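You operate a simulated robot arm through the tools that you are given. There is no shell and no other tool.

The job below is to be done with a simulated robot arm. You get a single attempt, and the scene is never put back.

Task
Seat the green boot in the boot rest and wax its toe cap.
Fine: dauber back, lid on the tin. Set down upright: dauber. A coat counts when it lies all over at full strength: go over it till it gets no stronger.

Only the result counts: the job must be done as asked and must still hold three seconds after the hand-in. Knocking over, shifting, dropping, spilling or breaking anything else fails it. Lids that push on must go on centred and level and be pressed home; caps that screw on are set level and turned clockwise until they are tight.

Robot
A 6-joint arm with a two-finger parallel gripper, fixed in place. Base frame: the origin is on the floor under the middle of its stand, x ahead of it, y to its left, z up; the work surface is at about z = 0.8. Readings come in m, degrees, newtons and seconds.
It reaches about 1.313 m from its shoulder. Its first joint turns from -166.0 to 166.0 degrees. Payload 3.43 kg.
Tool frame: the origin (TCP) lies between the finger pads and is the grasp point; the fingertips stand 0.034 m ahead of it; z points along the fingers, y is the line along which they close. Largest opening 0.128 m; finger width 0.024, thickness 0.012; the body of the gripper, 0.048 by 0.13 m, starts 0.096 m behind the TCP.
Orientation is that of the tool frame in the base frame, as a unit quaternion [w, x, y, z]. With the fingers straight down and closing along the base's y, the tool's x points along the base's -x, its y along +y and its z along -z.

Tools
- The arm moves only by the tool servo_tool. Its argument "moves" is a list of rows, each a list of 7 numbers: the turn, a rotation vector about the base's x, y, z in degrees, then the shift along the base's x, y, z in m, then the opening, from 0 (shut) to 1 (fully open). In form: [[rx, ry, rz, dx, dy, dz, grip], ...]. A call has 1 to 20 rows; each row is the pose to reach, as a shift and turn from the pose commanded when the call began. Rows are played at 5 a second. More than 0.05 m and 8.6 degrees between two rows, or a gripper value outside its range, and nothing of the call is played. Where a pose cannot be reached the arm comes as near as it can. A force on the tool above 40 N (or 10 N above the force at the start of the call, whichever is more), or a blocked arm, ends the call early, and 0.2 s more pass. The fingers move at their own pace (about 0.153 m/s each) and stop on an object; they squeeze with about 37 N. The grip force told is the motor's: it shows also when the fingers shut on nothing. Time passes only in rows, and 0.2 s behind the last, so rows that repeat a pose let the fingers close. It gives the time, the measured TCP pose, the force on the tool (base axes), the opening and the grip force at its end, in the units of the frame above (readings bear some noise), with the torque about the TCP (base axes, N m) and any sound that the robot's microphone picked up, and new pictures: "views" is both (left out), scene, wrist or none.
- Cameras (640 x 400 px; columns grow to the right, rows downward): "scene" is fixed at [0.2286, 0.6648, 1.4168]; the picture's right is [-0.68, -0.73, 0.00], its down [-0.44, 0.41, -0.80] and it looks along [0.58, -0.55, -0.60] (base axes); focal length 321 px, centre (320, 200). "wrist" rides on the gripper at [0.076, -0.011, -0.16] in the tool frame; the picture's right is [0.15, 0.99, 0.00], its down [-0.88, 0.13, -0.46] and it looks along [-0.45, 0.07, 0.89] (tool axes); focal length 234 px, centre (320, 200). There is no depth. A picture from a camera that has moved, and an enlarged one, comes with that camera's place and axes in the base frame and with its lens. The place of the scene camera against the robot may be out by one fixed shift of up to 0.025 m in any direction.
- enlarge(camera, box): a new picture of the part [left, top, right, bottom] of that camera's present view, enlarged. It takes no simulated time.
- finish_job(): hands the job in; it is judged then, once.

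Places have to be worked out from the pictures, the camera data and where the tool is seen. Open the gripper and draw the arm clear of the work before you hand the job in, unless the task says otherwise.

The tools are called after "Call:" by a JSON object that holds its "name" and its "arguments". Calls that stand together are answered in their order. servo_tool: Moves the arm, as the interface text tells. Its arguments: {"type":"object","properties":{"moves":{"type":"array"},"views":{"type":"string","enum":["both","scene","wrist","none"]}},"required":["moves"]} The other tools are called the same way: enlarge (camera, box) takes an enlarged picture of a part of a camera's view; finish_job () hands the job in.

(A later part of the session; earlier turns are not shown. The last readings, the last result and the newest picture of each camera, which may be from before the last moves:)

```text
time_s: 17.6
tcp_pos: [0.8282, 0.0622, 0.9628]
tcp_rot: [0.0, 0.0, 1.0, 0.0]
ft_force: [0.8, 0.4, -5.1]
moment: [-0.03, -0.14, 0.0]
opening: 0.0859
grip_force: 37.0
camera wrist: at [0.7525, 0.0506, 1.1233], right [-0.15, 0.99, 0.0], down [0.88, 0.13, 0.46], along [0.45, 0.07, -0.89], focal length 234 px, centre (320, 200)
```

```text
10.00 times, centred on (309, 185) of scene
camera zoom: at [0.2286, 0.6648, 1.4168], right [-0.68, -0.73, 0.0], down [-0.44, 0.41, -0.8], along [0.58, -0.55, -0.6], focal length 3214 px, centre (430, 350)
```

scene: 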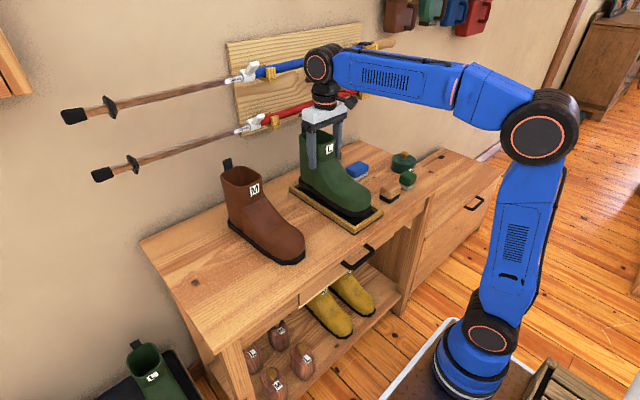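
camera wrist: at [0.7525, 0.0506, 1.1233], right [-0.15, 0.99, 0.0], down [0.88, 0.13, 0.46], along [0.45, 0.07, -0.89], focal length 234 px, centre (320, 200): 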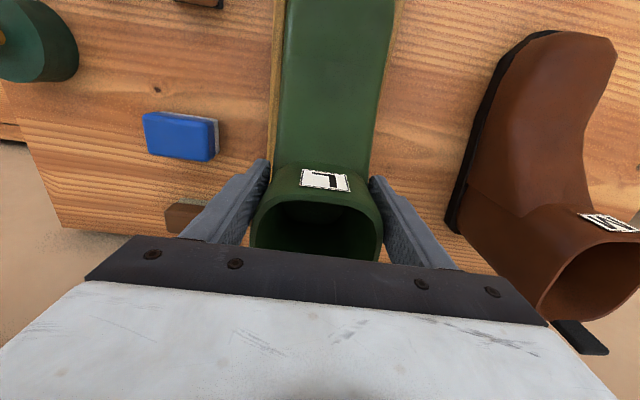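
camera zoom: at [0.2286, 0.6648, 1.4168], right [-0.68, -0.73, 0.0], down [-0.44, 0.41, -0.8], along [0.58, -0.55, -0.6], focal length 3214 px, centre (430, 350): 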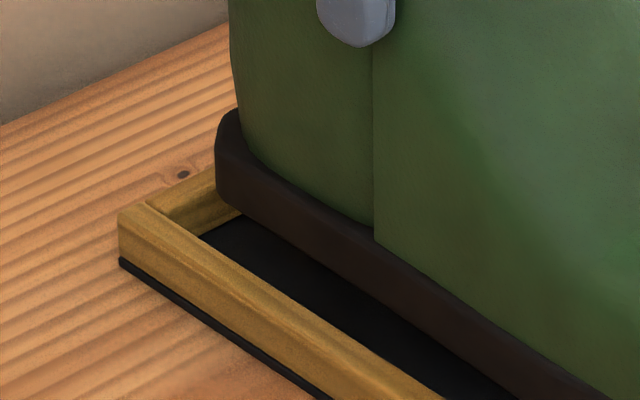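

Comparing toe and heel gaps in both views, the boot is too far forward, with about 4 mm at the toe and 20 mm at the heel. I'll shift it +9 mm in x and check again before lowering.

Call:
{"name": "servo_tool", "arguments": {"moves": [[0, 0, 0, 0.003, 0.0, 0, 0], [0, 0, 0, 0.006, 0.001, 0, 0], [0, 0, 0, 0.009, 0.001, -0.003, 0], [0, 0, 0, 0.009, 0.001, -0.006, 0], [0, 0, 0, 0.009, 0.001, -0.006, 0]], "views": "both"}}

Call:
{"name": "enlarge", "arguments": {"camera": "scene", "box": [276, 155, 396, 240]}}

Call:
{"name": "enlarge", "arguments": {"camera": "wrist", "box": [250, 0, 410, 165]}}

```text
time_s: 18.8
tcp_pos: [0.839, 0.062, 0.9591]
tcp_rot: [0.0, -0.001, 1.0, 0.001]
ft_force: [0.3, -0.6, -6.0]
moment: [0.0, -0.13, 0.01]
opening: 0.0857
grip_force: 37.2
camera wrist: at [0.7618, 0.0515, 1.1186], right [-0.15, 0.99, 0.0], down [0.88, 0.13, 0.46], along [0.45, 0.07, -0.89], focal length 234 px, centre (320, 200)
```

scene: 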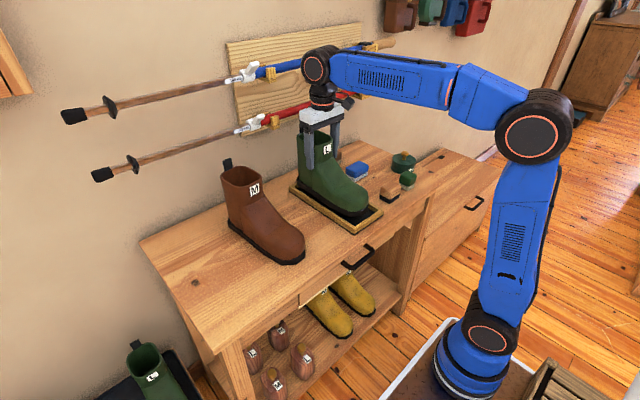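
wrist: 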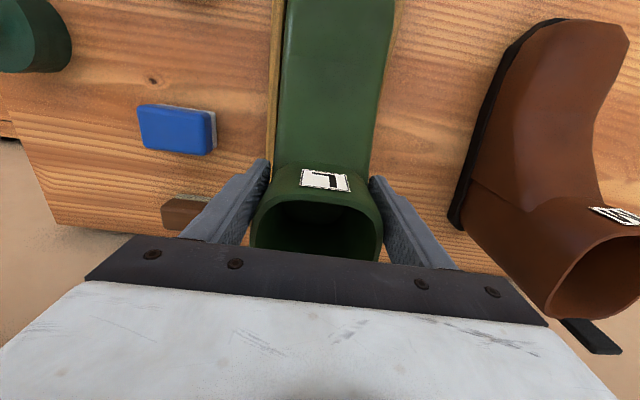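

```text
4.71 times, centred on (336, 198) of scene
camera zoom: at [0.2286, 0.6648, 1.4168], right [-0.68, -0.73, 0.0], down [-0.44, 0.41, -0.8], along [0.58, -0.55, -0.6], focal length 1512 px, centre (245, 212)
```

zoom: 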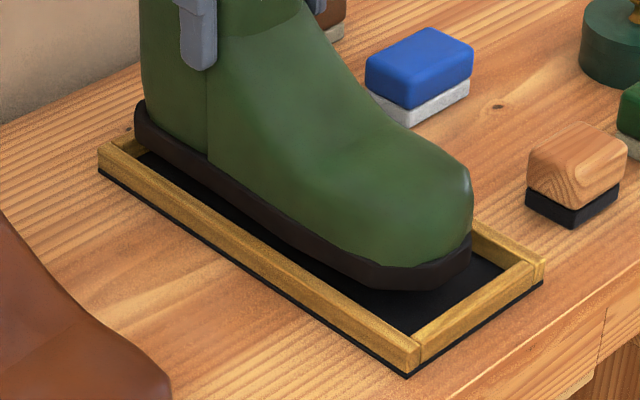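

```text
2.42 times, centred on (330, 82) of wrist
camera zoom: at [0.7618, 0.0515, 1.1186], right [-0.15, 0.99, 0.0], down [0.88, 0.13, 0.46], along [0.45, 0.07, -0.89], focal length 568 px, centre (296, 485)
```

zoom: 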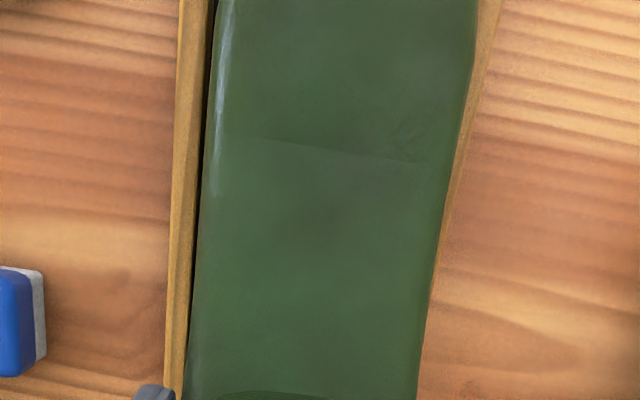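

Gaps now look even, roughly 10–13 mm front and back and 7–10 mm at the sides. I'll lower the boot slowly into the rest until it touches.

Call:
{"name": "servo_tool", "arguments": {"moves": [[0, 0, 0, 0, 0, -0.004, 0], [0, 0, 0, 0, 0, -0.008, 0], [0, 0, 0, 0, 0, -0.012, 0], [0, 0, 0, 0, 0, -0.015, 0], [0, 0, 0, 0, 0, -0.018, 0], [0, 0, 0, 0, 0, -0.02, 0], [0, 0, 0, 0, 0, -0.02, 0]], "views": "scene"}}

Call:
{"name": "enlarge", "arguments": {"camera": "scene", "box": [276, 155, 396, 240]}}

```text
time_s: 20.0
tcp_pos: [0.8337, 0.0636, 0.9437]
tcp_rot: [0.002, 0.0, 1.0, 0.002]
ft_force: [-15.8, 1.0, 12.9]
moment: [-0.44, 0.27, -0.42]
opening: 0.0856
grip_force: 36.9
stopped in row 6: the force on the tool passed its limit at 42 N (the readings are from after the stop); the commanded pose is now the measured one
```

scene: 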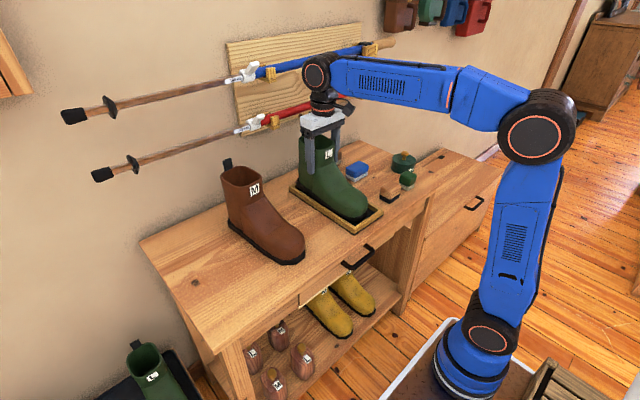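

```text
4.71 times, centred on (336, 198) of scene
camera zoom: at [0.2286, 0.6648, 1.4168], right [-0.68, -0.73, 0.0], down [-0.44, 0.41, -0.8], along [0.58, -0.55, -0.6], focal length 1512 px, centre (245, 212)
```

zoom: 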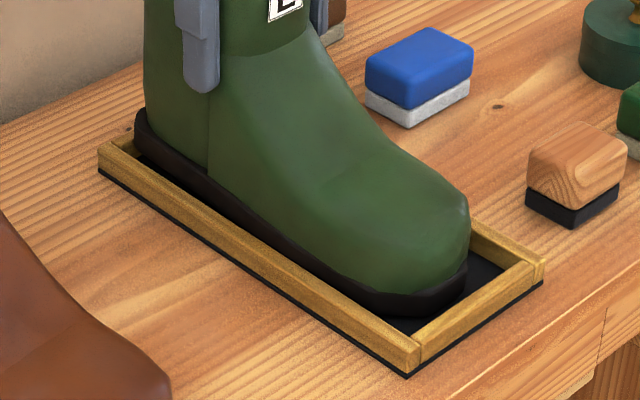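

The descent stopped on contact, with a push toward -x (-16 N) and upward, so the heel probably met the back rim. I'll zoom in on the toe and heel to see how it sits.

Call:
{"name": "enlarge", "arguments": {"camera": "scene", "box": [340, 195, 390, 235]}}

Call:
{"name": "enlarge", "arguments": {"camera": "scene", "box": [284, 165, 334, 205]}}

Call:
{"name": "enlarge", "arguments": {"camera": "wrist", "box": [250, 0, 410, 165]}}

```text
10.00 times, centred on (365, 215) of scene
camera zoom: at [0.2286, 0.6648, 1.4168], right [-0.68, -0.73, 0.0], down [-0.44, 0.41, -0.8], along [0.58, -0.55, -0.6], focal length 3214 px, centre (-130, 50)
```

zoom: 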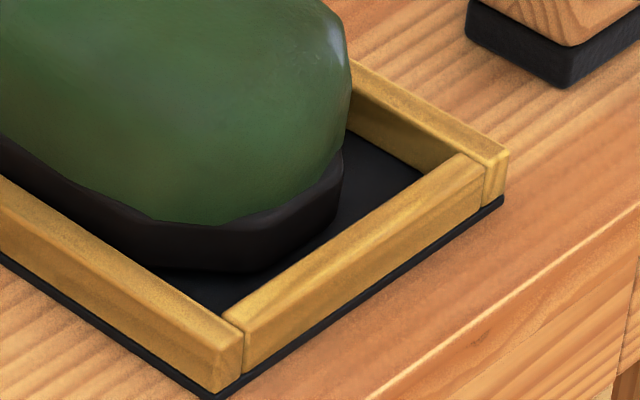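

```text
10.00 times, centred on (309, 185) of scene
camera zoom: at [0.2286, 0.6648, 1.4168], right [-0.68, -0.73, 0.0], down [-0.44, 0.41, -0.8], along [0.58, -0.55, -0.6], focal length 3214 px, centre (430, 350)
```

zoom: 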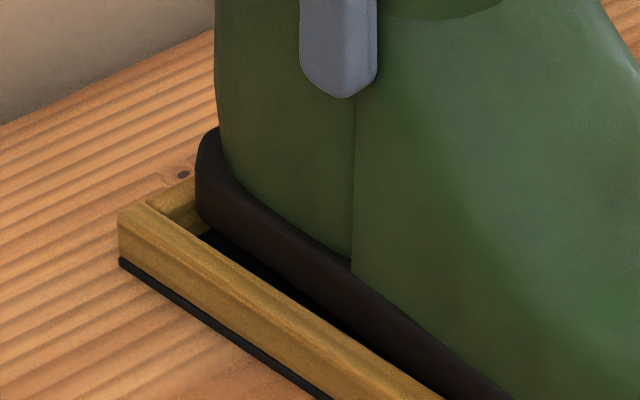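

```text
2.42 times, centred on (330, 82) of wrist
camera zoom: at [0.7586, 0.0521, 1.1034], right [-0.15, 0.99, 0.0], down [0.88, 0.13, 0.46], along [0.45, 0.07, -0.89], focal length 568 px, centre (296, 485)
```

zoom: 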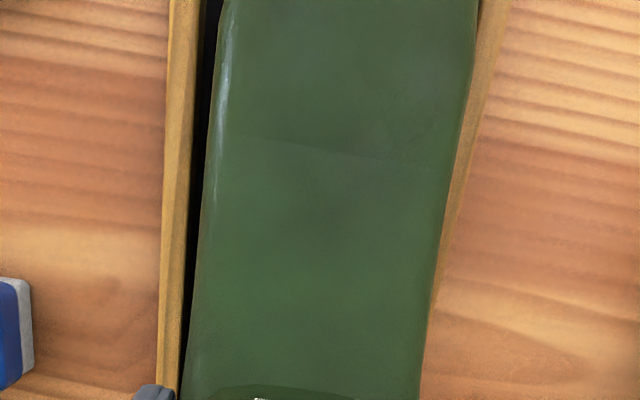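

The heel's rounded end evidently reaches further back than its visible corner, and it rubbed the back rim. I'll ease up a few mm, shift about 4 mm toward the front, and check the forces.

Call:
{"name": "servo_tool", "arguments": {"moves": [[0, 0, 0, -0.001, 0, 0.004, 0], [0, 0, 0, -0.002, 0, 0.01, 0], [0, 0, 0, -0.003, 0, 0.014, 0], [0, 0, 0, -0.004, 0, 0.014, 0], [0, 0, 0, -0.004, 0, 0.014, 0]], "views": "both"}}

Call:
{"name": "enlarge", "arguments": {"camera": "scene", "box": [276, 155, 396, 240]}}

```text
time_s: 21.2
tcp_pos: [0.8321, 0.0628, 0.9559]
tcp_rot: [0.001, 0.0, 1.0, 0.001]
ft_force: [-0.5, 0.0, -4.9]
moment: [0.01, -0.17, 0.0]
opening: 0.0857
grip_force: 37.3
camera wrist: at [0.7569, 0.0519, 1.1163], right [-0.15, 0.99, 0.0], down [0.88, 0.13, 0.46], along [0.45, 0.07, -0.89], focal length 234 px, centre (320, 200)
```

scene: 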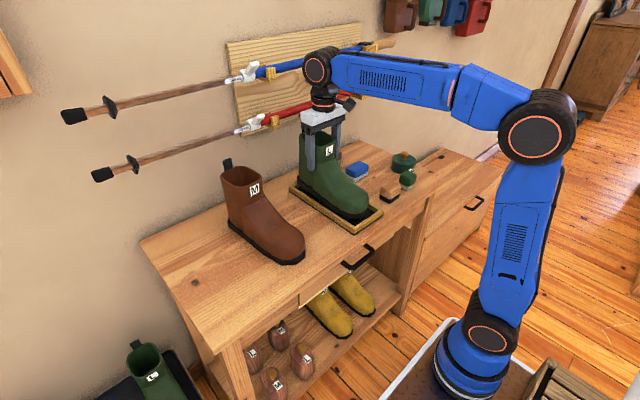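
wrist: 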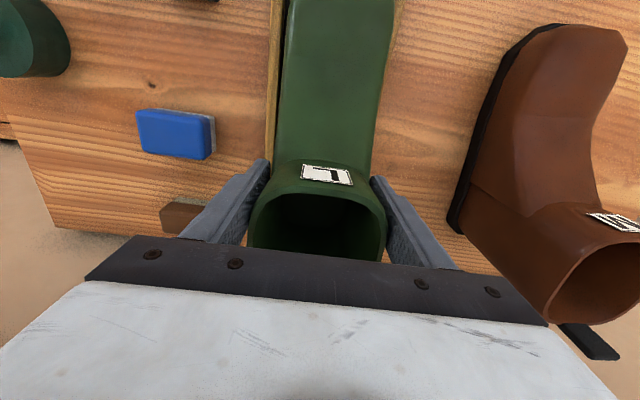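

```text
4.71 times, centred on (336, 198) of scene
camera zoom: at [0.2286, 0.6648, 1.4168], right [-0.68, -0.73, 0.0], down [-0.44, 0.41, -0.8], along [0.58, -0.55, -0.6], focal length 1512 px, centre (245, 212)
```

zoom: 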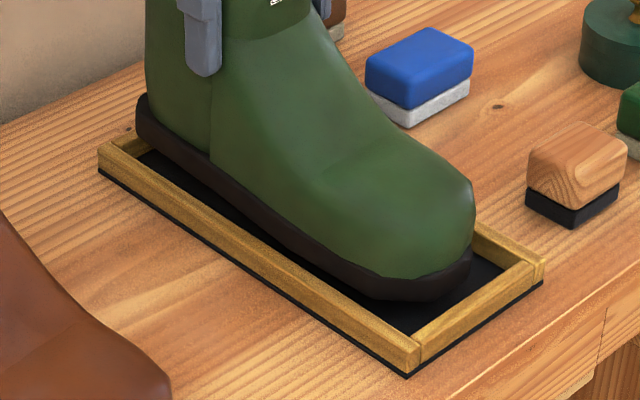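

Forces are free again. The boot has pitched a degree or two toe-down in the grip, and contact with the floor will level it. I'll shift 3 mm more toward the front and lower again in small steps.

Call:
{"name": "servo_tool", "arguments": {"moves": [[0, 0, 0, -0.003, 0, -0.002, 0], [0, 0, 0, -0.003, 0, -0.005, 0], [0, 0, 0, -0.003, 0, -0.008, 0], [0, 0, 0, -0.003, 0, -0.01, 0], [0, 0, 0, -0.003, 0, -0.012, 0], [0, 0, 0, -0.003, 0, -0.014, 0], [0, 0, 0, -0.003, 0, -0.014, 0]], "views": "both"}}

Call:
{"name": "enlarge", "arguments": {"camera": "scene", "box": [276, 155, 396, 240]}}

```text
time_s: 22.8
tcp_pos: [0.8294, 0.0632, 0.9432]
tcp_rot: [0.001, 0.001, 1.0, 0.002]
ft_force: [-0.7, -2.8, -2.6]
moment: [-0.19, -0.05, 0.19]
opening: 0.0861
grip_force: 36.6
camera wrist: at [0.754, 0.0524, 1.1022], right [-0.15, 0.99, 0.0], down [0.88, 0.13, 0.46], along [0.45, 0.07, -0.89], focal length 234 px, centre (320, 200)
```

scene: 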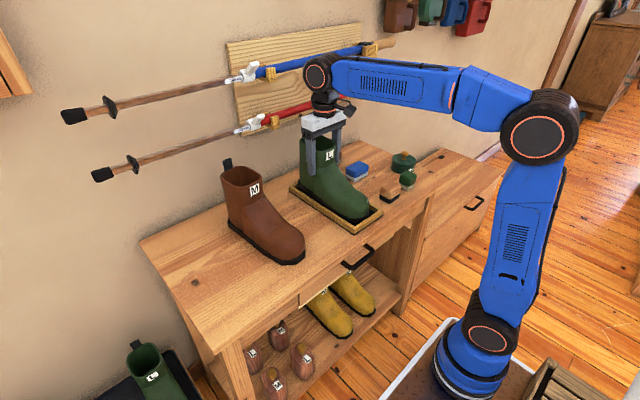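
wrist: 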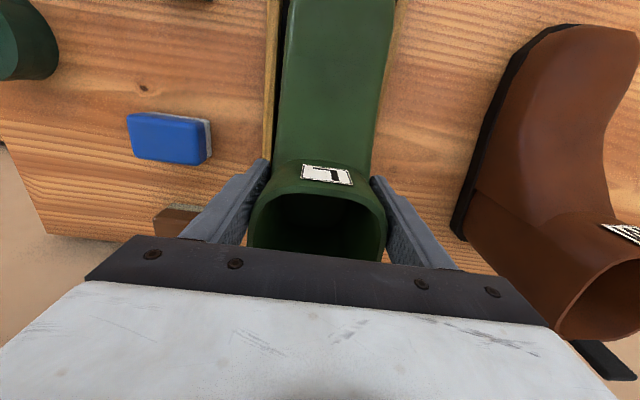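

```text
4.71 times, centred on (336, 198) of scene
camera zoom: at [0.2286, 0.6648, 1.4168], right [-0.68, -0.73, 0.0], down [-0.44, 0.41, -0.8], along [0.58, -0.55, -0.6], focal length 1512 px, centre (245, 212)
```

zoom: 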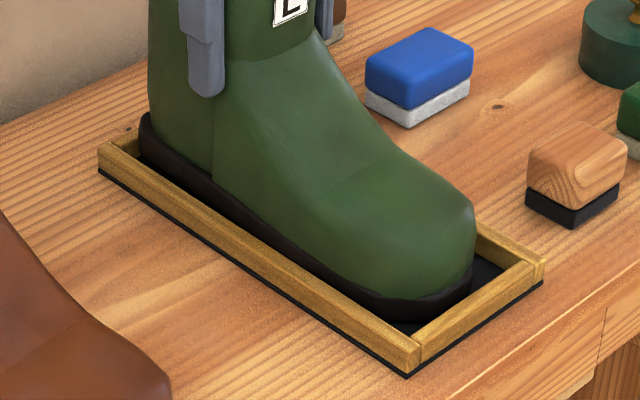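

There's a light contact on the +y side (force -2.8 N in y, acting about 7 cm ahead of the TCP), and the wrist view shows the gap is on the -y side. I'll shift 4 mm in -y and continue down.

Call:
{"name": "servo_tool", "arguments": {"moves": [[0, 0, 0, 0, -0.002, 0.001, 0], [0, 0, 0, 0, -0.004, 0.001, 0], [0, 0, 0, 0, -0.004, 0, 0], [0, 0, 0, 0, -0.004, -0.002, 0], [0, 0, 0, 0, -0.004, -0.004, 0], [0, 0, 0, 0, -0.004, -0.006, 0], [0, 0, 0, 0, -0.004, -0.006, 0]], "views": "both"}}

Call:
{"name": "enlarge", "arguments": {"camera": "scene", "box": [276, 155, 396, 240]}}

Call:
{"name": "enlarge", "arguments": {"camera": "wrist", "box": [230, 0, 430, 165]}}

```text
time_s: 24.4
tcp_pos: [0.8289, 0.0592, 0.9363]
tcp_rot: [0.0, -0.001, 1.0, 0.001]
ft_force: [15.0, 1.8, 13.3]
moment: [-0.17, 1.16, 0.04]
opening: 0.0858
grip_force: 37.0
camera wrist: at [0.7537, 0.0475, 1.0961], right [-0.15, 0.99, 0.0], down [0.88, 0.13, 0.46], along [0.45, 0.07, -0.89], focal length 234 px, centre (320, 200)
```

scene: 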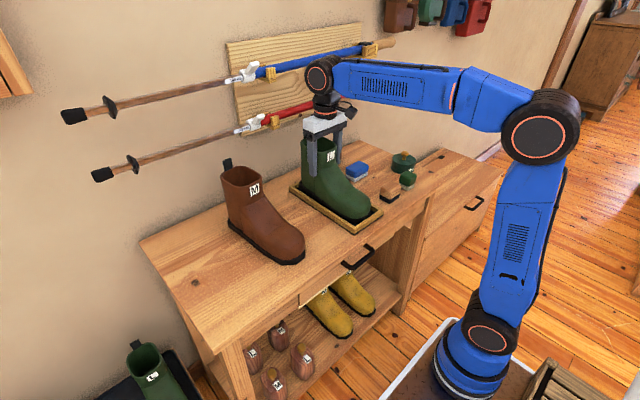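
wrist: 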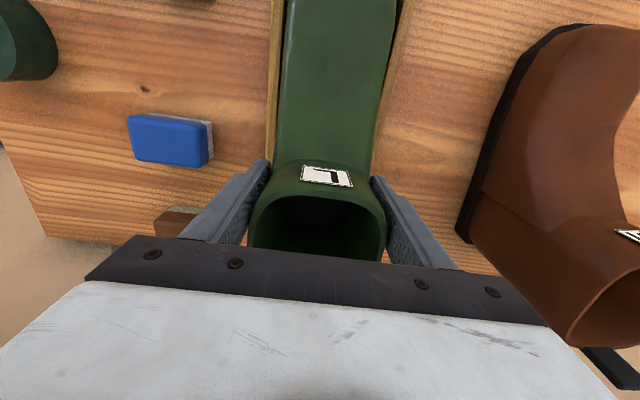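

```text
4.71 times, centred on (336, 198) of scene
camera zoom: at [0.2286, 0.6648, 1.4168], right [-0.68, -0.73, 0.0], down [-0.44, 0.41, -0.8], along [0.58, -0.55, -0.6], focal length 1512 px, centre (245, 212)
```

zoom: 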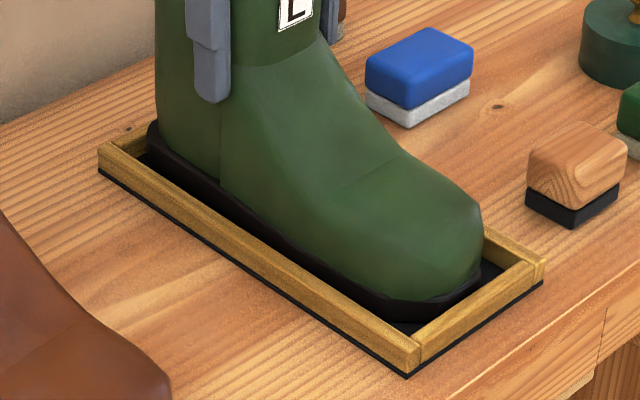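

```text
2.42 times, centred on (330, 82) of wrist
camera zoom: at [0.7537, 0.0475, 1.0961], right [-0.15, 0.99, 0.0], down [0.88, 0.13, 0.46], along [0.45, 0.07, -0.89], focal length 568 px, centre (296, 485)
```

zoom: 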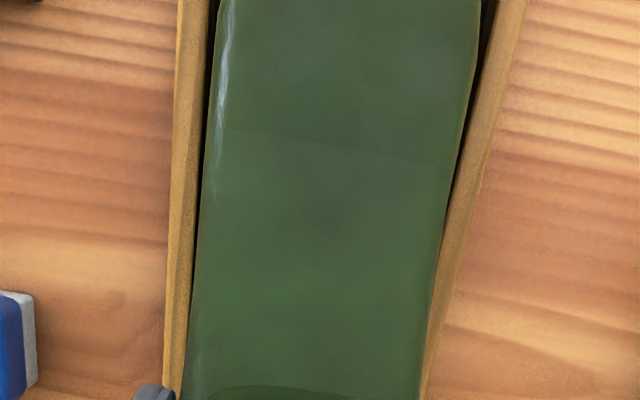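

The boot is now centred sideways and its toe is resting on the rest floor. I'll check the heel and toe zooms before letting go.

Call:
{"name": "enlarge", "arguments": {"camera": "scene", "box": [284, 165, 334, 205]}}

Call:
{"name": "enlarge", "arguments": {"camera": "scene", "box": [340, 195, 390, 235]}}

```text
10.00 times, centred on (309, 185) of scene
camera zoom: at [0.2286, 0.6648, 1.4168], right [-0.68, -0.73, 0.0], down [-0.44, 0.41, -0.8], along [0.58, -0.55, -0.6], focal length 3214 px, centre (430, 350)
```

zoom: 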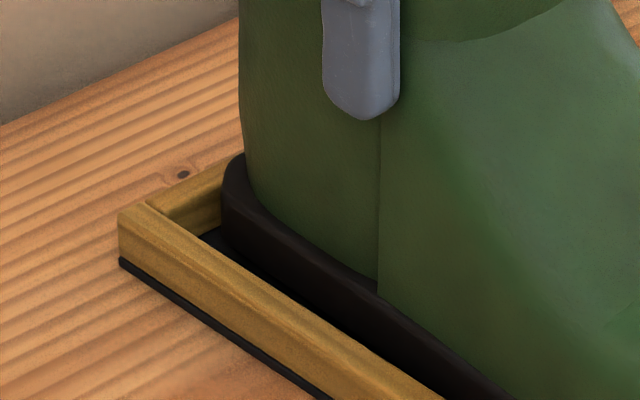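

```text
10.00 times, centred on (365, 215) of scene
camera zoom: at [0.2286, 0.6648, 1.4168], right [-0.68, -0.73, 0.0], down [-0.44, 0.41, -0.8], along [0.58, -0.55, -0.6], focal length 3214 px, centre (-130, 50)
```

zoom: 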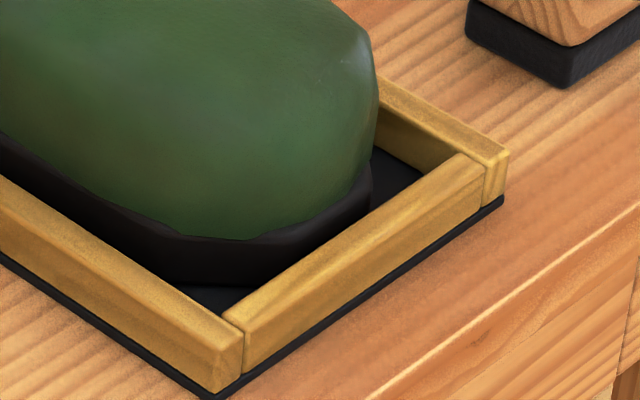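

The heel looks clear of the back rim and the toe is just inside the front rim. I'll release the boot so it settles flat.

Call:
{"name": "servo_tool", "arguments": {"moves": [[0, 0, 0, 0, 0, 0.001, 0], [0, 0, 0, 0, 0, 0.001, 0.75], [0, 0, 0, 0, 0, 0.001, 0.85], [0, 0, 0, 0, 0, 0.001, 1], [0, 0, 0, 0, 0, 0.001, 1], [0, 0, 0, 0, 0, 0.001, 1]], "views": "both"}}

Call:
{"name": "enlarge", "arguments": {"camera": "scene", "box": [276, 155, 396, 240]}}

Call:
{"name": "enlarge", "arguments": {"camera": "scene", "box": [284, 165, 334, 205]}}

Call:
{"name": "enlarge", "arguments": {"camera": "scene", "box": [340, 195, 390, 235]}}

```text
time_s: 25.8
tcp_pos: [0.828, 0.0608, 0.9383]
tcp_rot: [0.0, 0.0, 1.0, 0.001]
ft_force: [0.1, -0.6, -0.5]
moment: [0.01, -0.01, 0.01]
opening: 0.1282
grip_force: 0.1
camera wrist: at [0.7532, 0.048, 1.0969], right [-0.15, 0.99, 0.0], down [0.88, 0.13, 0.46], along [0.45, 0.07, -0.89], focal length 234 px, centre (320, 200)
```

scene: 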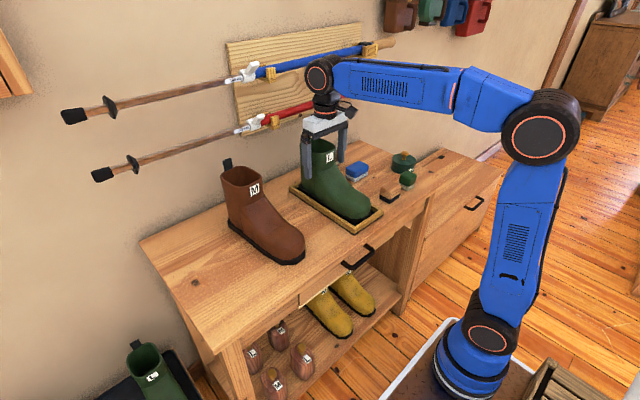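
wrist: 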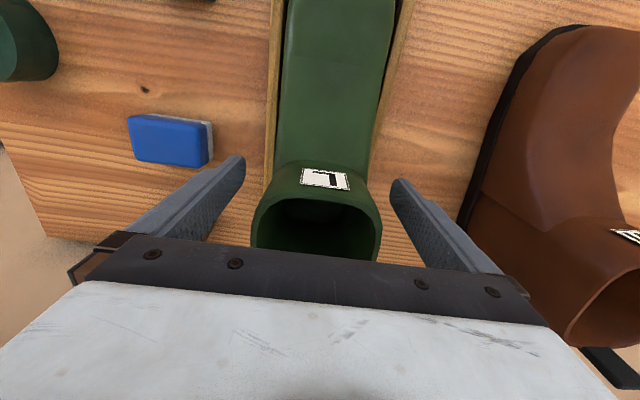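

```text
4.71 times, centred on (336, 198) of scene
camera zoom: at [0.2286, 0.6648, 1.4168], right [-0.68, -0.73, 0.0], down [-0.44, 0.41, -0.8], along [0.58, -0.55, -0.6], focal length 1512 px, centre (245, 212)
```

zoom: 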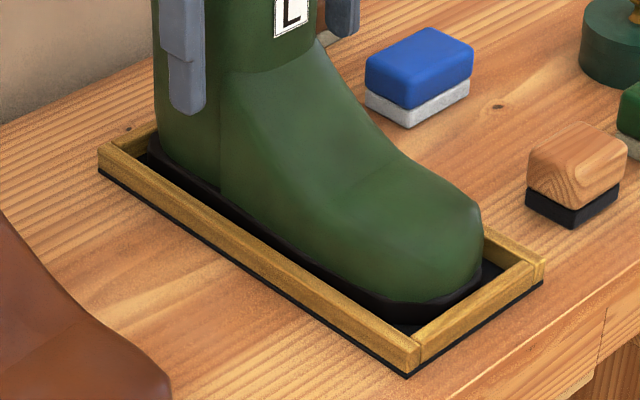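

```text
10.00 times, centred on (309, 185) of scene
camera zoom: at [0.2286, 0.6648, 1.4168], right [-0.68, -0.73, 0.0], down [-0.44, 0.41, -0.8], along [0.58, -0.55, -0.6], focal length 3214 px, centre (430, 350)
```

zoom: 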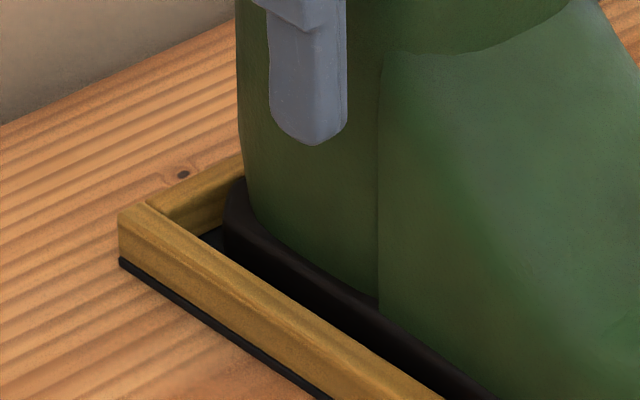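

```text
10.00 times, centred on (365, 215) of scene
camera zoom: at [0.2286, 0.6648, 1.4168], right [-0.68, -0.73, 0.0], down [-0.44, 0.41, -0.8], along [0.58, -0.55, -0.6], focal length 3214 px, centre (-130, 50)
```

zoom: 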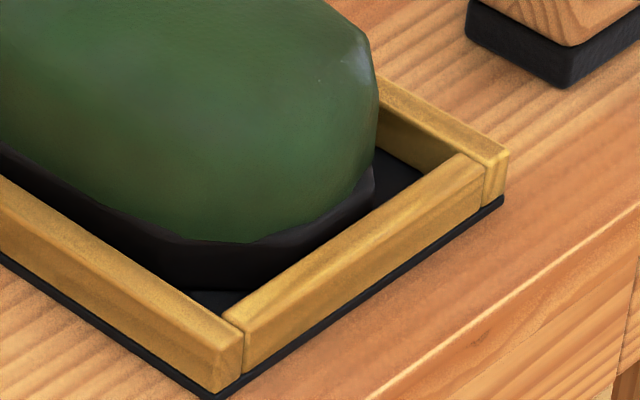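

The boot has dropped flat into the rest, with the sole inside all four rims and the rest unmoved. I'll lift straight up, then move over to look at the tin and the blocks.

Call:
{"name": "servo_tool", "arguments": {"moves": [[0, 0, 0, 0, 0, 0.03, 1], [0, 0, 0, 0, 0, 0.07, 1], [0, 0, 0, 0, 0, 0.11, 1], [0, 0, 0, 0, 0, 0.13, 1], [0, 0, 0, -0.04, -0.02, 0.13, 1], [0, 0, 0, -0.08, -0.045, 0.13, 1], [0, 0, 0, -0.12, -0.07, 0.13, 1], [0, 0, 0, -0.15, -0.1, 0.13, 1], [0, 0, 0, -0.17, -0.14, 0.13, 1], [0, 0, 0, -0.18, -0.18, 0.13, 1], [0, 0, 0, -0.18, -0.22, 0.13, 1], [0, 0, 0, -0.18, -0.24, 0.13, 1], [0, 0, 0, -0.18, -0.24, 0.13, 1]], "views": "both"}}

Call:
{"name": "enlarge", "arguments": {"camera": "wrist", "box": [160, 80, 480, 280]}}

Call:
{"name": "enlarge", "arguments": {"camera": "scene", "box": [276, 130, 436, 235]}}

```text
time_s: 28.6
tcp_pos: [0.6482, -0.1806, 1.0682]
tcp_rot: [0.001, 0.0, 1.0, 0.001]
ft_force: [-0.4, -0.4, -0.2]
moment: [0.02, 0.01, 0.02]
opening: 0.1281
grip_force: 0.0
camera wrist: at [0.5723, -0.1915, 1.2271], right [-0.15, 0.99, 0.0], down [0.88, 0.13, 0.46], along [0.45, 0.07, -0.89], focal length 234 px, centre (320, 200)
```

scene: 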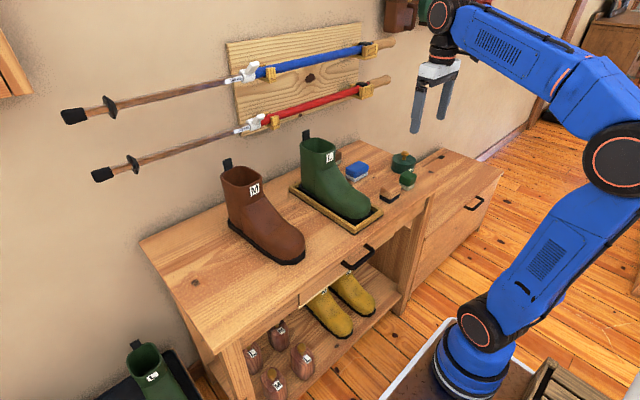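
wrist: 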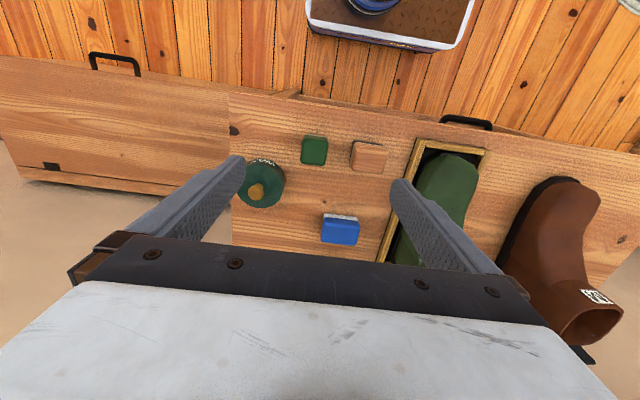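

```text
2.00 times, centred on (320, 180) of wrist
camera zoom: at [0.5723, -0.1915, 1.2271], right [-0.15, 0.99, 0.0], down [0.88, 0.13, 0.46], along [0.45, 0.07, -0.89], focal length 468 px, centre (320, 240)
```

zoom: 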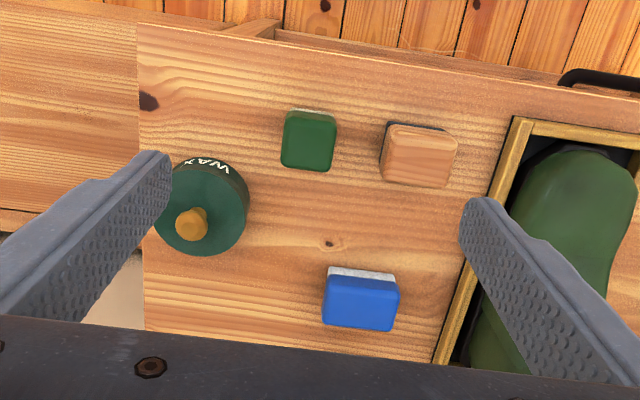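

```text
3.81 times, centred on (356, 182) of scene
camera zoom: at [0.2286, 0.6648, 1.4168], right [-0.68, -0.73, 0.0], down [-0.44, 0.41, -0.8], along [0.58, -0.55, -0.6], focal length 1224 px, centre (183, 267)
```

zoom: 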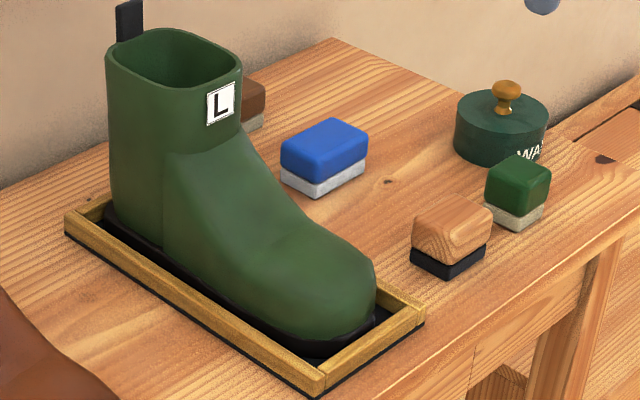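

The boot sits well. From the wrist view I place the lid knob at about (0.755, -0.274), with the lid top near z≈0.845, and the green dauber at (0.677, -0.185). I'll hover closer over the tin to refine the knob position.

Call:
{"name": "servo_tool", "arguments": {"moves": [[0, 0, 0, 0.03, -0.03, -0.01, 1], [0, 0, 0, 0.06, -0.06, -0.02, 1], [0, 0, 0, 0.09, -0.085, -0.03, 1], [0, 0, 0, 0.105, -0.093, -0.05, 1], [0, 0, 0, 0.105, -0.093, -0.05, 1]], "views": "both"}}

Call:
{"name": "enlarge", "arguments": {"camera": "wrist", "box": [240, 80, 400, 180]}}

Call:
{"name": "enlarge", "arguments": {"camera": "scene", "box": [370, 100, 450, 200]}}

```text
time_s: 29.8
tcp_pos: [0.7544, -0.2757, 1.0182]
tcp_rot: [0.002, 0.0, 1.0, 0.0]
ft_force: [0.1, -0.4, -0.1]
moment: [0.0, 0.0, 0.03]
opening: 0.128
grip_force: 0.0
camera wrist: at [0.6789, -0.2871, 1.1775], right [-0.15, 0.99, 0.0], down [0.88, 0.13, 0.46], along [0.45, 0.07, -0.89], focal length 234 px, centre (320, 200)
```

scene: 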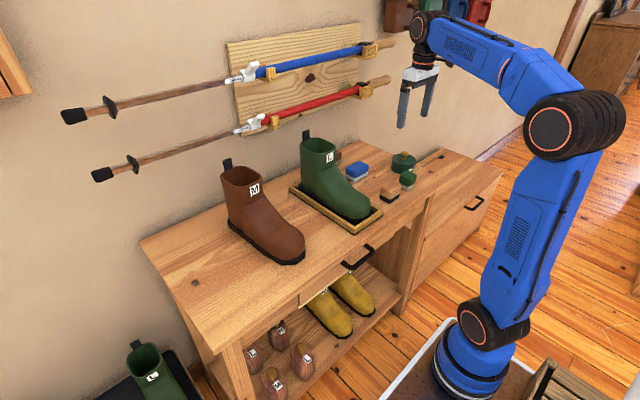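
wrist: 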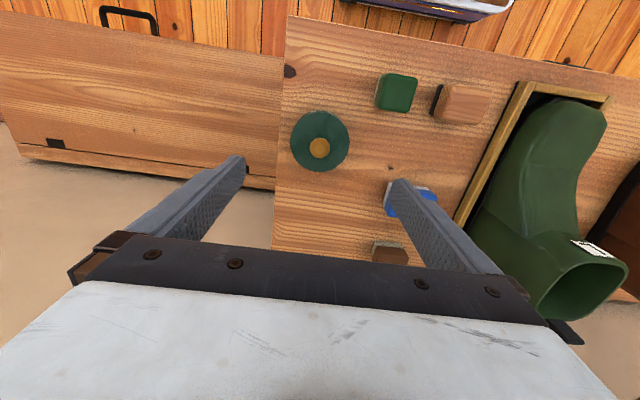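

```text
4.00 times, centred on (320, 130) of wrist
camera zoom: at [0.6789, -0.2871, 1.1775], right [-0.15, 0.99, 0.0], down [0.88, 0.13, 0.46], along [0.45, 0.07, -0.89], focal length 937 px, centre (320, 480)
```

zoom: 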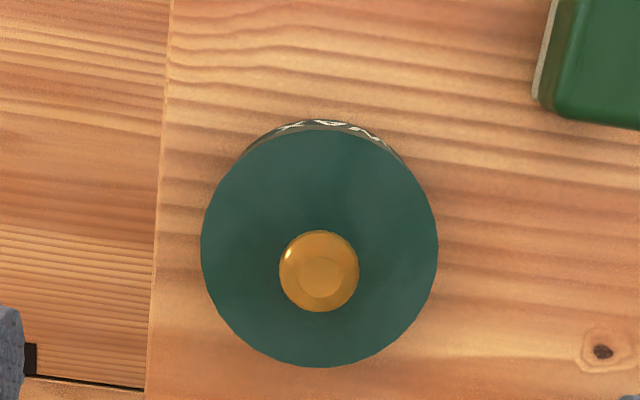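

```text
4.00 times, centred on (410, 150) of scene
camera zoom: at [0.2286, 0.6648, 1.4168], right [-0.68, -0.73, 0.0], down [-0.44, 0.41, -0.8], along [0.58, -0.55, -0.6], focal length 1286 px, centre (-40, 400)
```

zoom: 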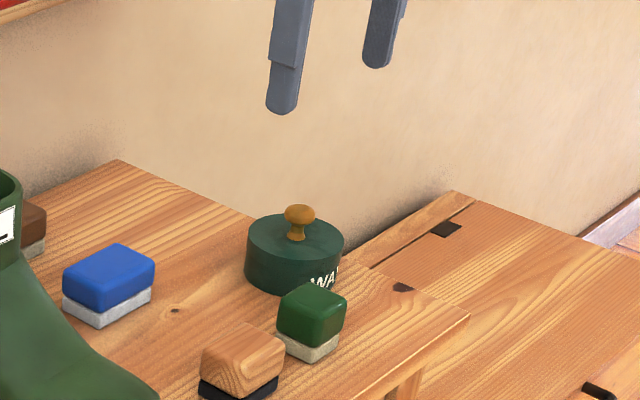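

The knob is at (0.755, -0.2755) with its top near z≈0.876 and the lid top at about 0.845, almost directly below the TCP. I'll descend with a part-open gripper so the tips stop just above the lid, then close on the knob.

Call:
{"name": "servo_tool", "arguments": {"moves": [[0, 0, 0, 0.001, 0, -0.03, 0.6], [0, 0, 0, 0.001, 0, -0.07, 0.5], [0, 0, 0, 0.001, 0, -0.1, 0.5], [0, 0, 0, 0.001, 0, -0.12, 0.5], [0, 0, 0, 0.001, 0, -0.132, 0.5], [0, 0, 0, 0.001, 0, -0.132, 0.5]], "views": "both"}}

Call:
{"name": "enlarge", "arguments": {"camera": "scene", "box": [370, 130, 450, 180]}}

Call:
{"name": "enlarge", "arguments": {"camera": "wrist", "box": [220, 80, 420, 240]}}

```text
time_s: 31.2
tcp_pos: [0.7554, -0.2756, 0.8856]
tcp_rot: [0.001, 0.0, 1.0, 0.001]
ft_force: [0.2, -0.3, 0.1]
moment: [-0.02, 0.0, -0.01]
opening: 0.0638
grip_force: 0.1
camera wrist: at [0.6793, -0.2856, 1.0446], right [-0.15, 0.99, 0.0], down [0.88, 0.13, 0.46], along [0.45, 0.07, -0.89], focal length 234 px, centre (320, 200)
```

scene: 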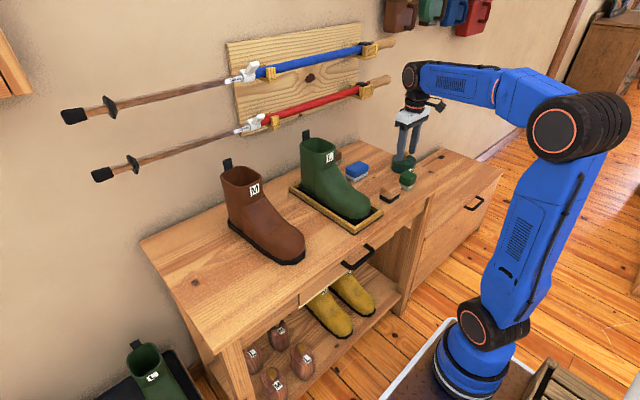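
wrist: 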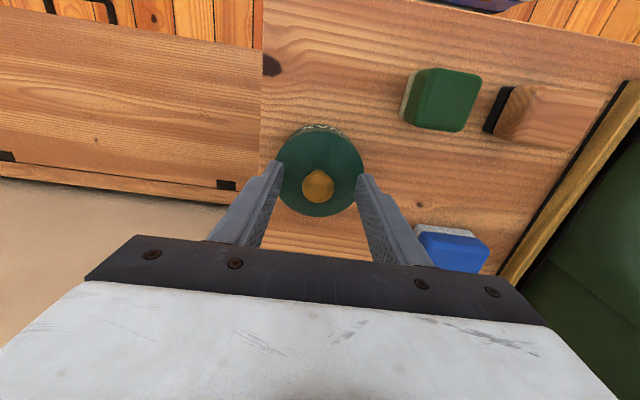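

```text
8.00 times, centred on (410, 155) of scene
camera zoom: at [0.2286, 0.6648, 1.4168], right [-0.68, -0.73, 0.0], down [-0.44, 0.41, -0.8], along [0.58, -0.55, -0.6], focal length 2571 px, centre (-400, 560)
```

zoom: 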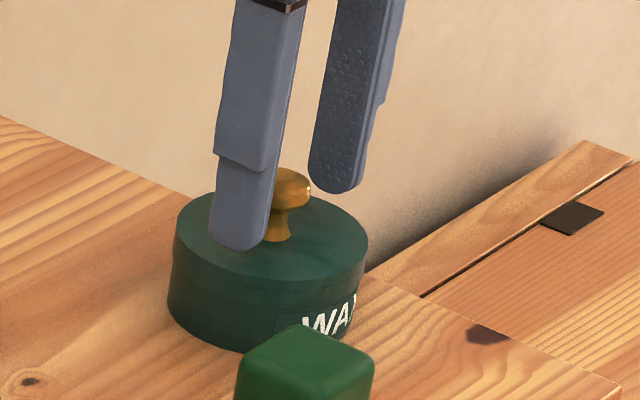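

```text
2.50 times, centred on (320, 160) of wrist
camera zoom: at [0.6793, -0.2856, 1.0446], right [-0.15, 0.99, 0.0], down [0.88, 0.13, 0.46], along [0.45, 0.07, -0.89], focal length 585 px, centre (320, 300)
```

zoom: 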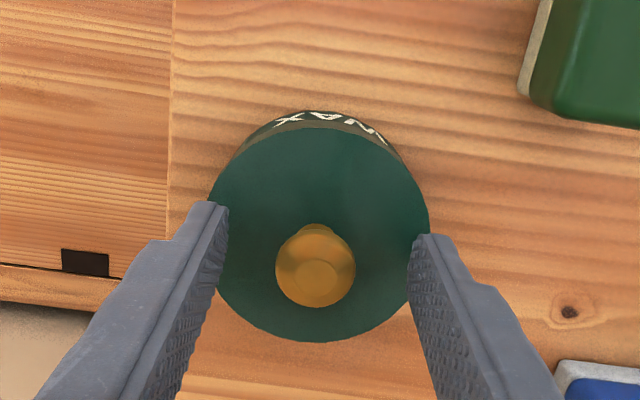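

The fingertips straddle the knob just above the lid. Closing on it now.

Call:
{"name": "servo_tool", "arguments": {"moves": [[0, 0, 0, 0, 0, -0.002, 0.3], [0, 0, 0, 0, 0, -0.002, 0], [0, 0, 0, 0, 0, -0.002, 0], [0, 0, 0, 0, 0, -0.002, 0], [0, 0, 0, 0, 0, -0.002, 0]], "views": "both"}}

Call:
{"name": "enlarge", "arguments": {"camera": "scene", "box": [370, 130, 450, 180]}}

```text
time_s: 32.4
tcp_pos: [0.7554, -0.2748, 0.884]
tcp_rot: [0.001, 0.0, 1.0, 0.001]
ft_force: [0.4, 0.2, -0.2]
moment: [0.03, 0.01, 0.03]
opening: 0.0264
grip_force: 36.7
heard: snap
camera wrist: at [0.6792, -0.2856, 1.0429], right [-0.15, 0.99, 0.0], down [0.88, 0.13, 0.46], along [0.45, 0.07, -0.89], focal length 234 px, centre (320, 200)
```

scene: 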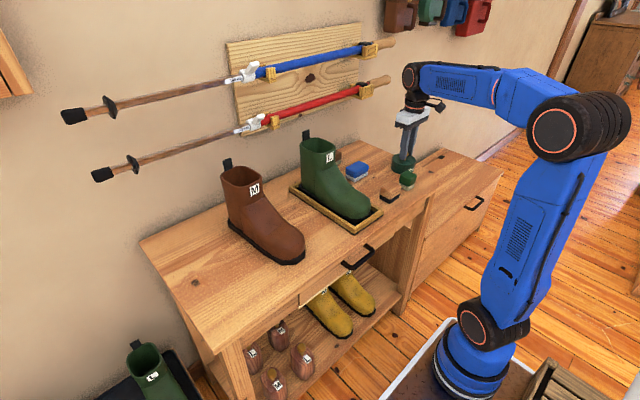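
wrist: 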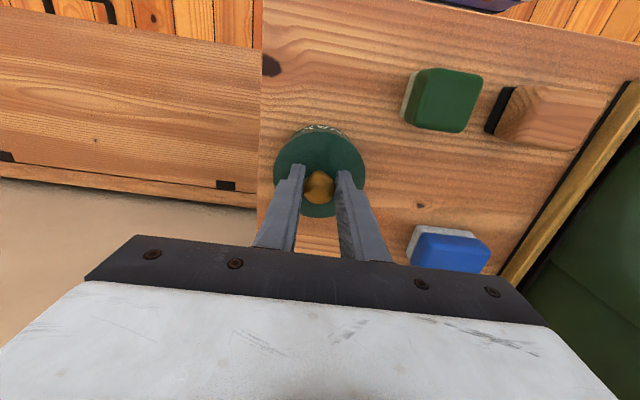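

```text
8.00 times, centred on (410, 155) of scene
camera zoom: at [0.2286, 0.6648, 1.4168], right [-0.68, -0.73, 0.0], down [-0.44, 0.41, -0.8], along [0.58, -0.55, -0.6], focal length 2571 px, centre (-400, 560)
```

zoom: 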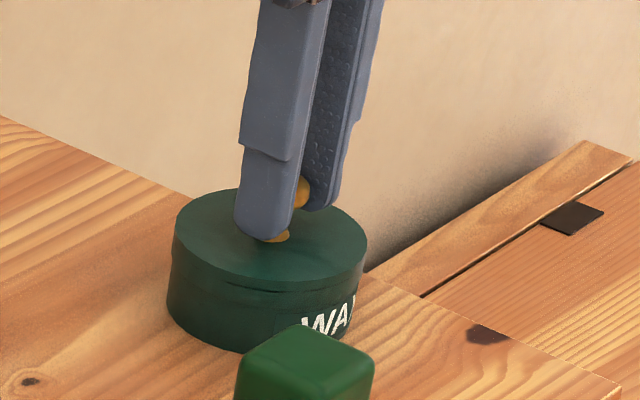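

The knob is held at 0.026 m, and I heard a snap, possibly the lid popping loose. I'll lift slowly and watch the force and whether the tin comes along.

Call:
{"name": "servo_tool", "arguments": {"moves": [[0, 0, 0, 0, 0, 0.002, 0], [0, 0, 0, 0, 0, 0.004, 0], [0, 0, 0, 0, 0, 0.007, 0], [0, 0, 0, 0, 0, 0.01, 0], [0, 0, 0, 0, 0, 0.014, 0], [0, 0, 0, 0, 0, 0.014, 0]], "views": "both"}}

Call:
{"name": "enlarge", "arguments": {"camera": "scene", "box": [370, 130, 450, 180]}}

```text
time_s: 33.8
tcp_pos: [0.7558, -0.2738, 0.8972]
tcp_rot: [0.001, 0.0, 1.0, 0.001]
ft_force: [0.1, 0.1, -0.3]
moment: [0.02, -0.03, 0.04]
opening: 0.0263
grip_force: 36.1
camera wrist: at [0.6793, -0.2855, 1.057], right [-0.15, 0.99, 0.0], down [0.88, 0.13, 0.46], along [0.45, 0.07, -0.89], focal length 234 px, centre (320, 200)
```

scene: 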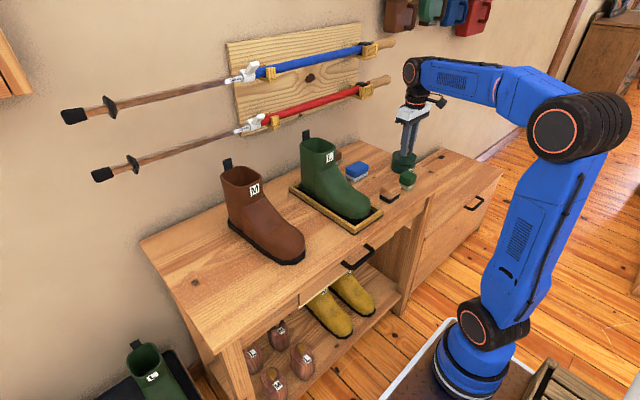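
wrist: 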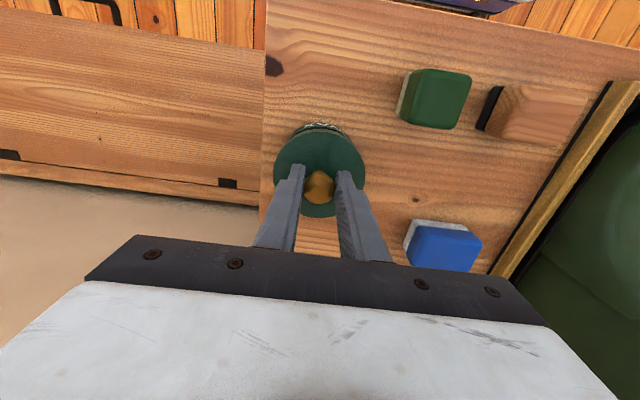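

```text
8.00 times, centred on (410, 155) of scene
camera zoom: at [0.2286, 0.6648, 1.4168], right [-0.68, -0.73, 0.0], down [-0.44, 0.41, -0.8], along [0.58, -0.55, -0.6], focal length 2571 px, centre (-400, 560)
```

zoom: 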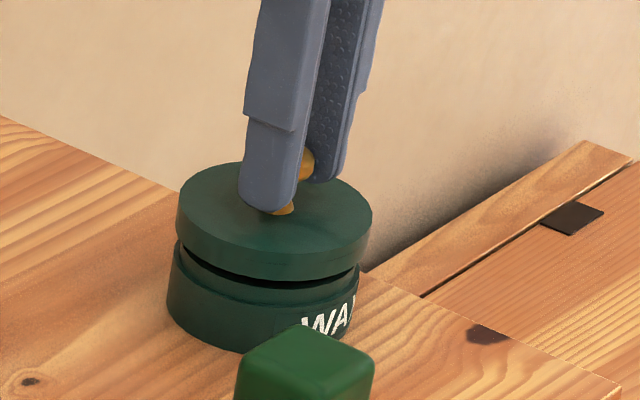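

The lid came off cleanly and the tin stayed put. I'll carry the lid to a free patch at about (0.845, -0.225) and lower it to just above the table.

Call:
{"name": "servo_tool", "arguments": {"moves": [[0, 0, 0, 0, 0, 0.02, 0], [0, 0, 0, 0, 0, 0.045, 0], [0, 0, 0, 0.03, 0.016, 0.045, 0], [0, 0, 0, 0.06, 0.033, 0.045, 0], [0, 0, 0, 0.089, 0.049, 0.045, 0], [0, 0, 0, 0.089, 0.049, 0.02, 0], [0, 0, 0, 0.089, 0.049, -0.01, 0], [0, 0, 0, 0.089, 0.049, -0.025, 0], [0, 0, 0, 0.089, 0.049, -0.025, 0]], "views": "both"}}

Call:
{"name": "enlarge", "arguments": {"camera": "scene", "box": [360, 120, 440, 170]}}

```text
time_s: 35.8
tcp_pos: [0.8445, -0.2251, 0.8727]
tcp_rot: [0.001, 0.0, 1.0, 0.001]
ft_force: [0.0, -0.3, -0.4]
moment: [-0.01, -0.03, 0.04]
opening: 0.0263
grip_force: 37.4
camera wrist: at [0.7675, -0.2363, 1.0331], right [-0.15, 0.99, 0.0], down [0.88, 0.13, 0.46], along [0.45, 0.07, -0.89], focal length 234 px, centre (320, 200)
```

scene: 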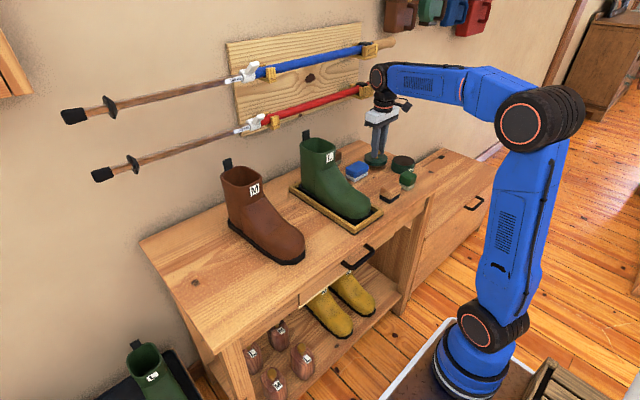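
wrist: 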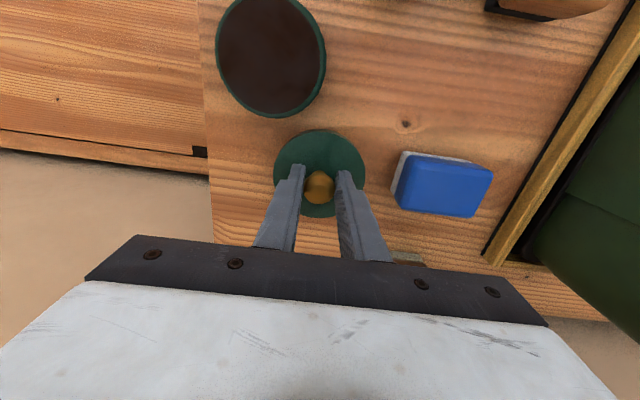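

```text
8.00 times, centred on (400, 145) of scene
camera zoom: at [0.2286, 0.6648, 1.4168], right [-0.68, -0.73, 0.0], down [-0.44, 0.41, -0.8], along [0.58, -0.55, -0.6], focal length 2571 px, centre (-320, 640)
```

zoom: 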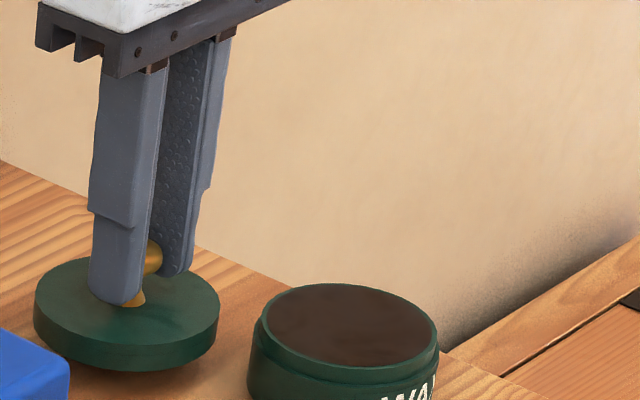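

The open tin shows dark wax near the rim, and the lid hovers over a clear patch. I'll lower it gently until it touches the table.

Call:
{"name": "servo_tool", "arguments": {"moves": [[0, 0, 0, 0, 0, -0.003, 0], [0, 0, 0, 0, 0, -0.006, 0], [0, 0, 0, 0, 0, -0.008, 0], [0, 0, 0, 0, 0, -0.01, 0], [0, 0, 0, 0, 0, -0.01, 0]], "views": "scene"}}

Call:
{"name": "enlarge", "arguments": {"camera": "scene", "box": [350, 130, 430, 180]}}

```text
time_s: 37.0
tcp_pos: [0.8437, -0.2243, 0.8626]
tcp_rot: [0.001, 0.001, 1.0, 0.001]
ft_force: [-0.8, 0.0, -0.2]
moment: [-0.01, -0.04, 0.02]
opening: 0.0263
grip_force: 36.9
```

scene: 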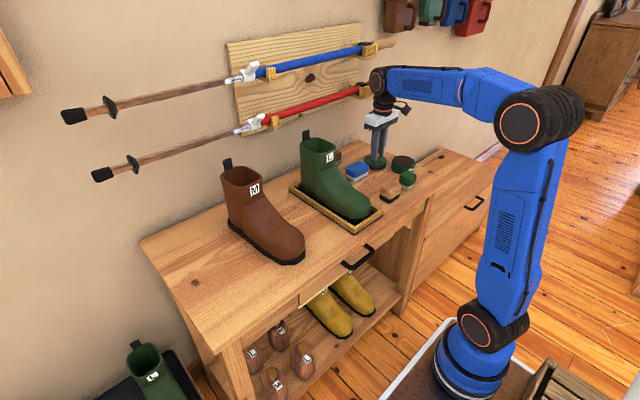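

```text
8.00 times, centred on (390, 155) of scene
camera zoom: at [0.2286, 0.6648, 1.4168], right [-0.68, -0.73, 0.0], down [-0.44, 0.41, -0.8], along [0.58, -0.55, -0.6], focal length 2571 px, centre (-240, 560)
```

zoom: 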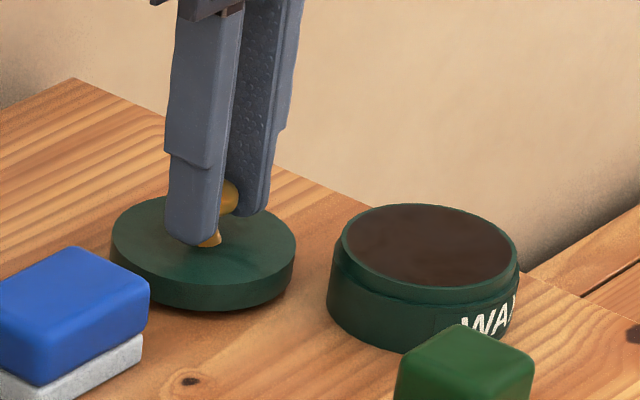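

No contact yet. I'll continue down in 1–2 mm steps.

Call:
{"name": "servo_tool", "arguments": {"moves": [[0, 0, 0, 0, 0, -0.002, 0], [0, 0, 0, 0, 0, -0.003, 0], [0, 0, 0, 0, 0, -0.004, 0], [0, 0, 0, 0, 0, -0.004, 0]], "views": "none"}}

```text
time_s: 38.0
tcp_pos: [0.843, -0.2246, 0.859]
tcp_rot: [0.001, -0.001, 1.0, 0.001]
ft_force: [0.8, 0.1, 0.1]
moment: [0.0, 0.02, -0.02]
opening: 0.0262
grip_force: 37.5
```

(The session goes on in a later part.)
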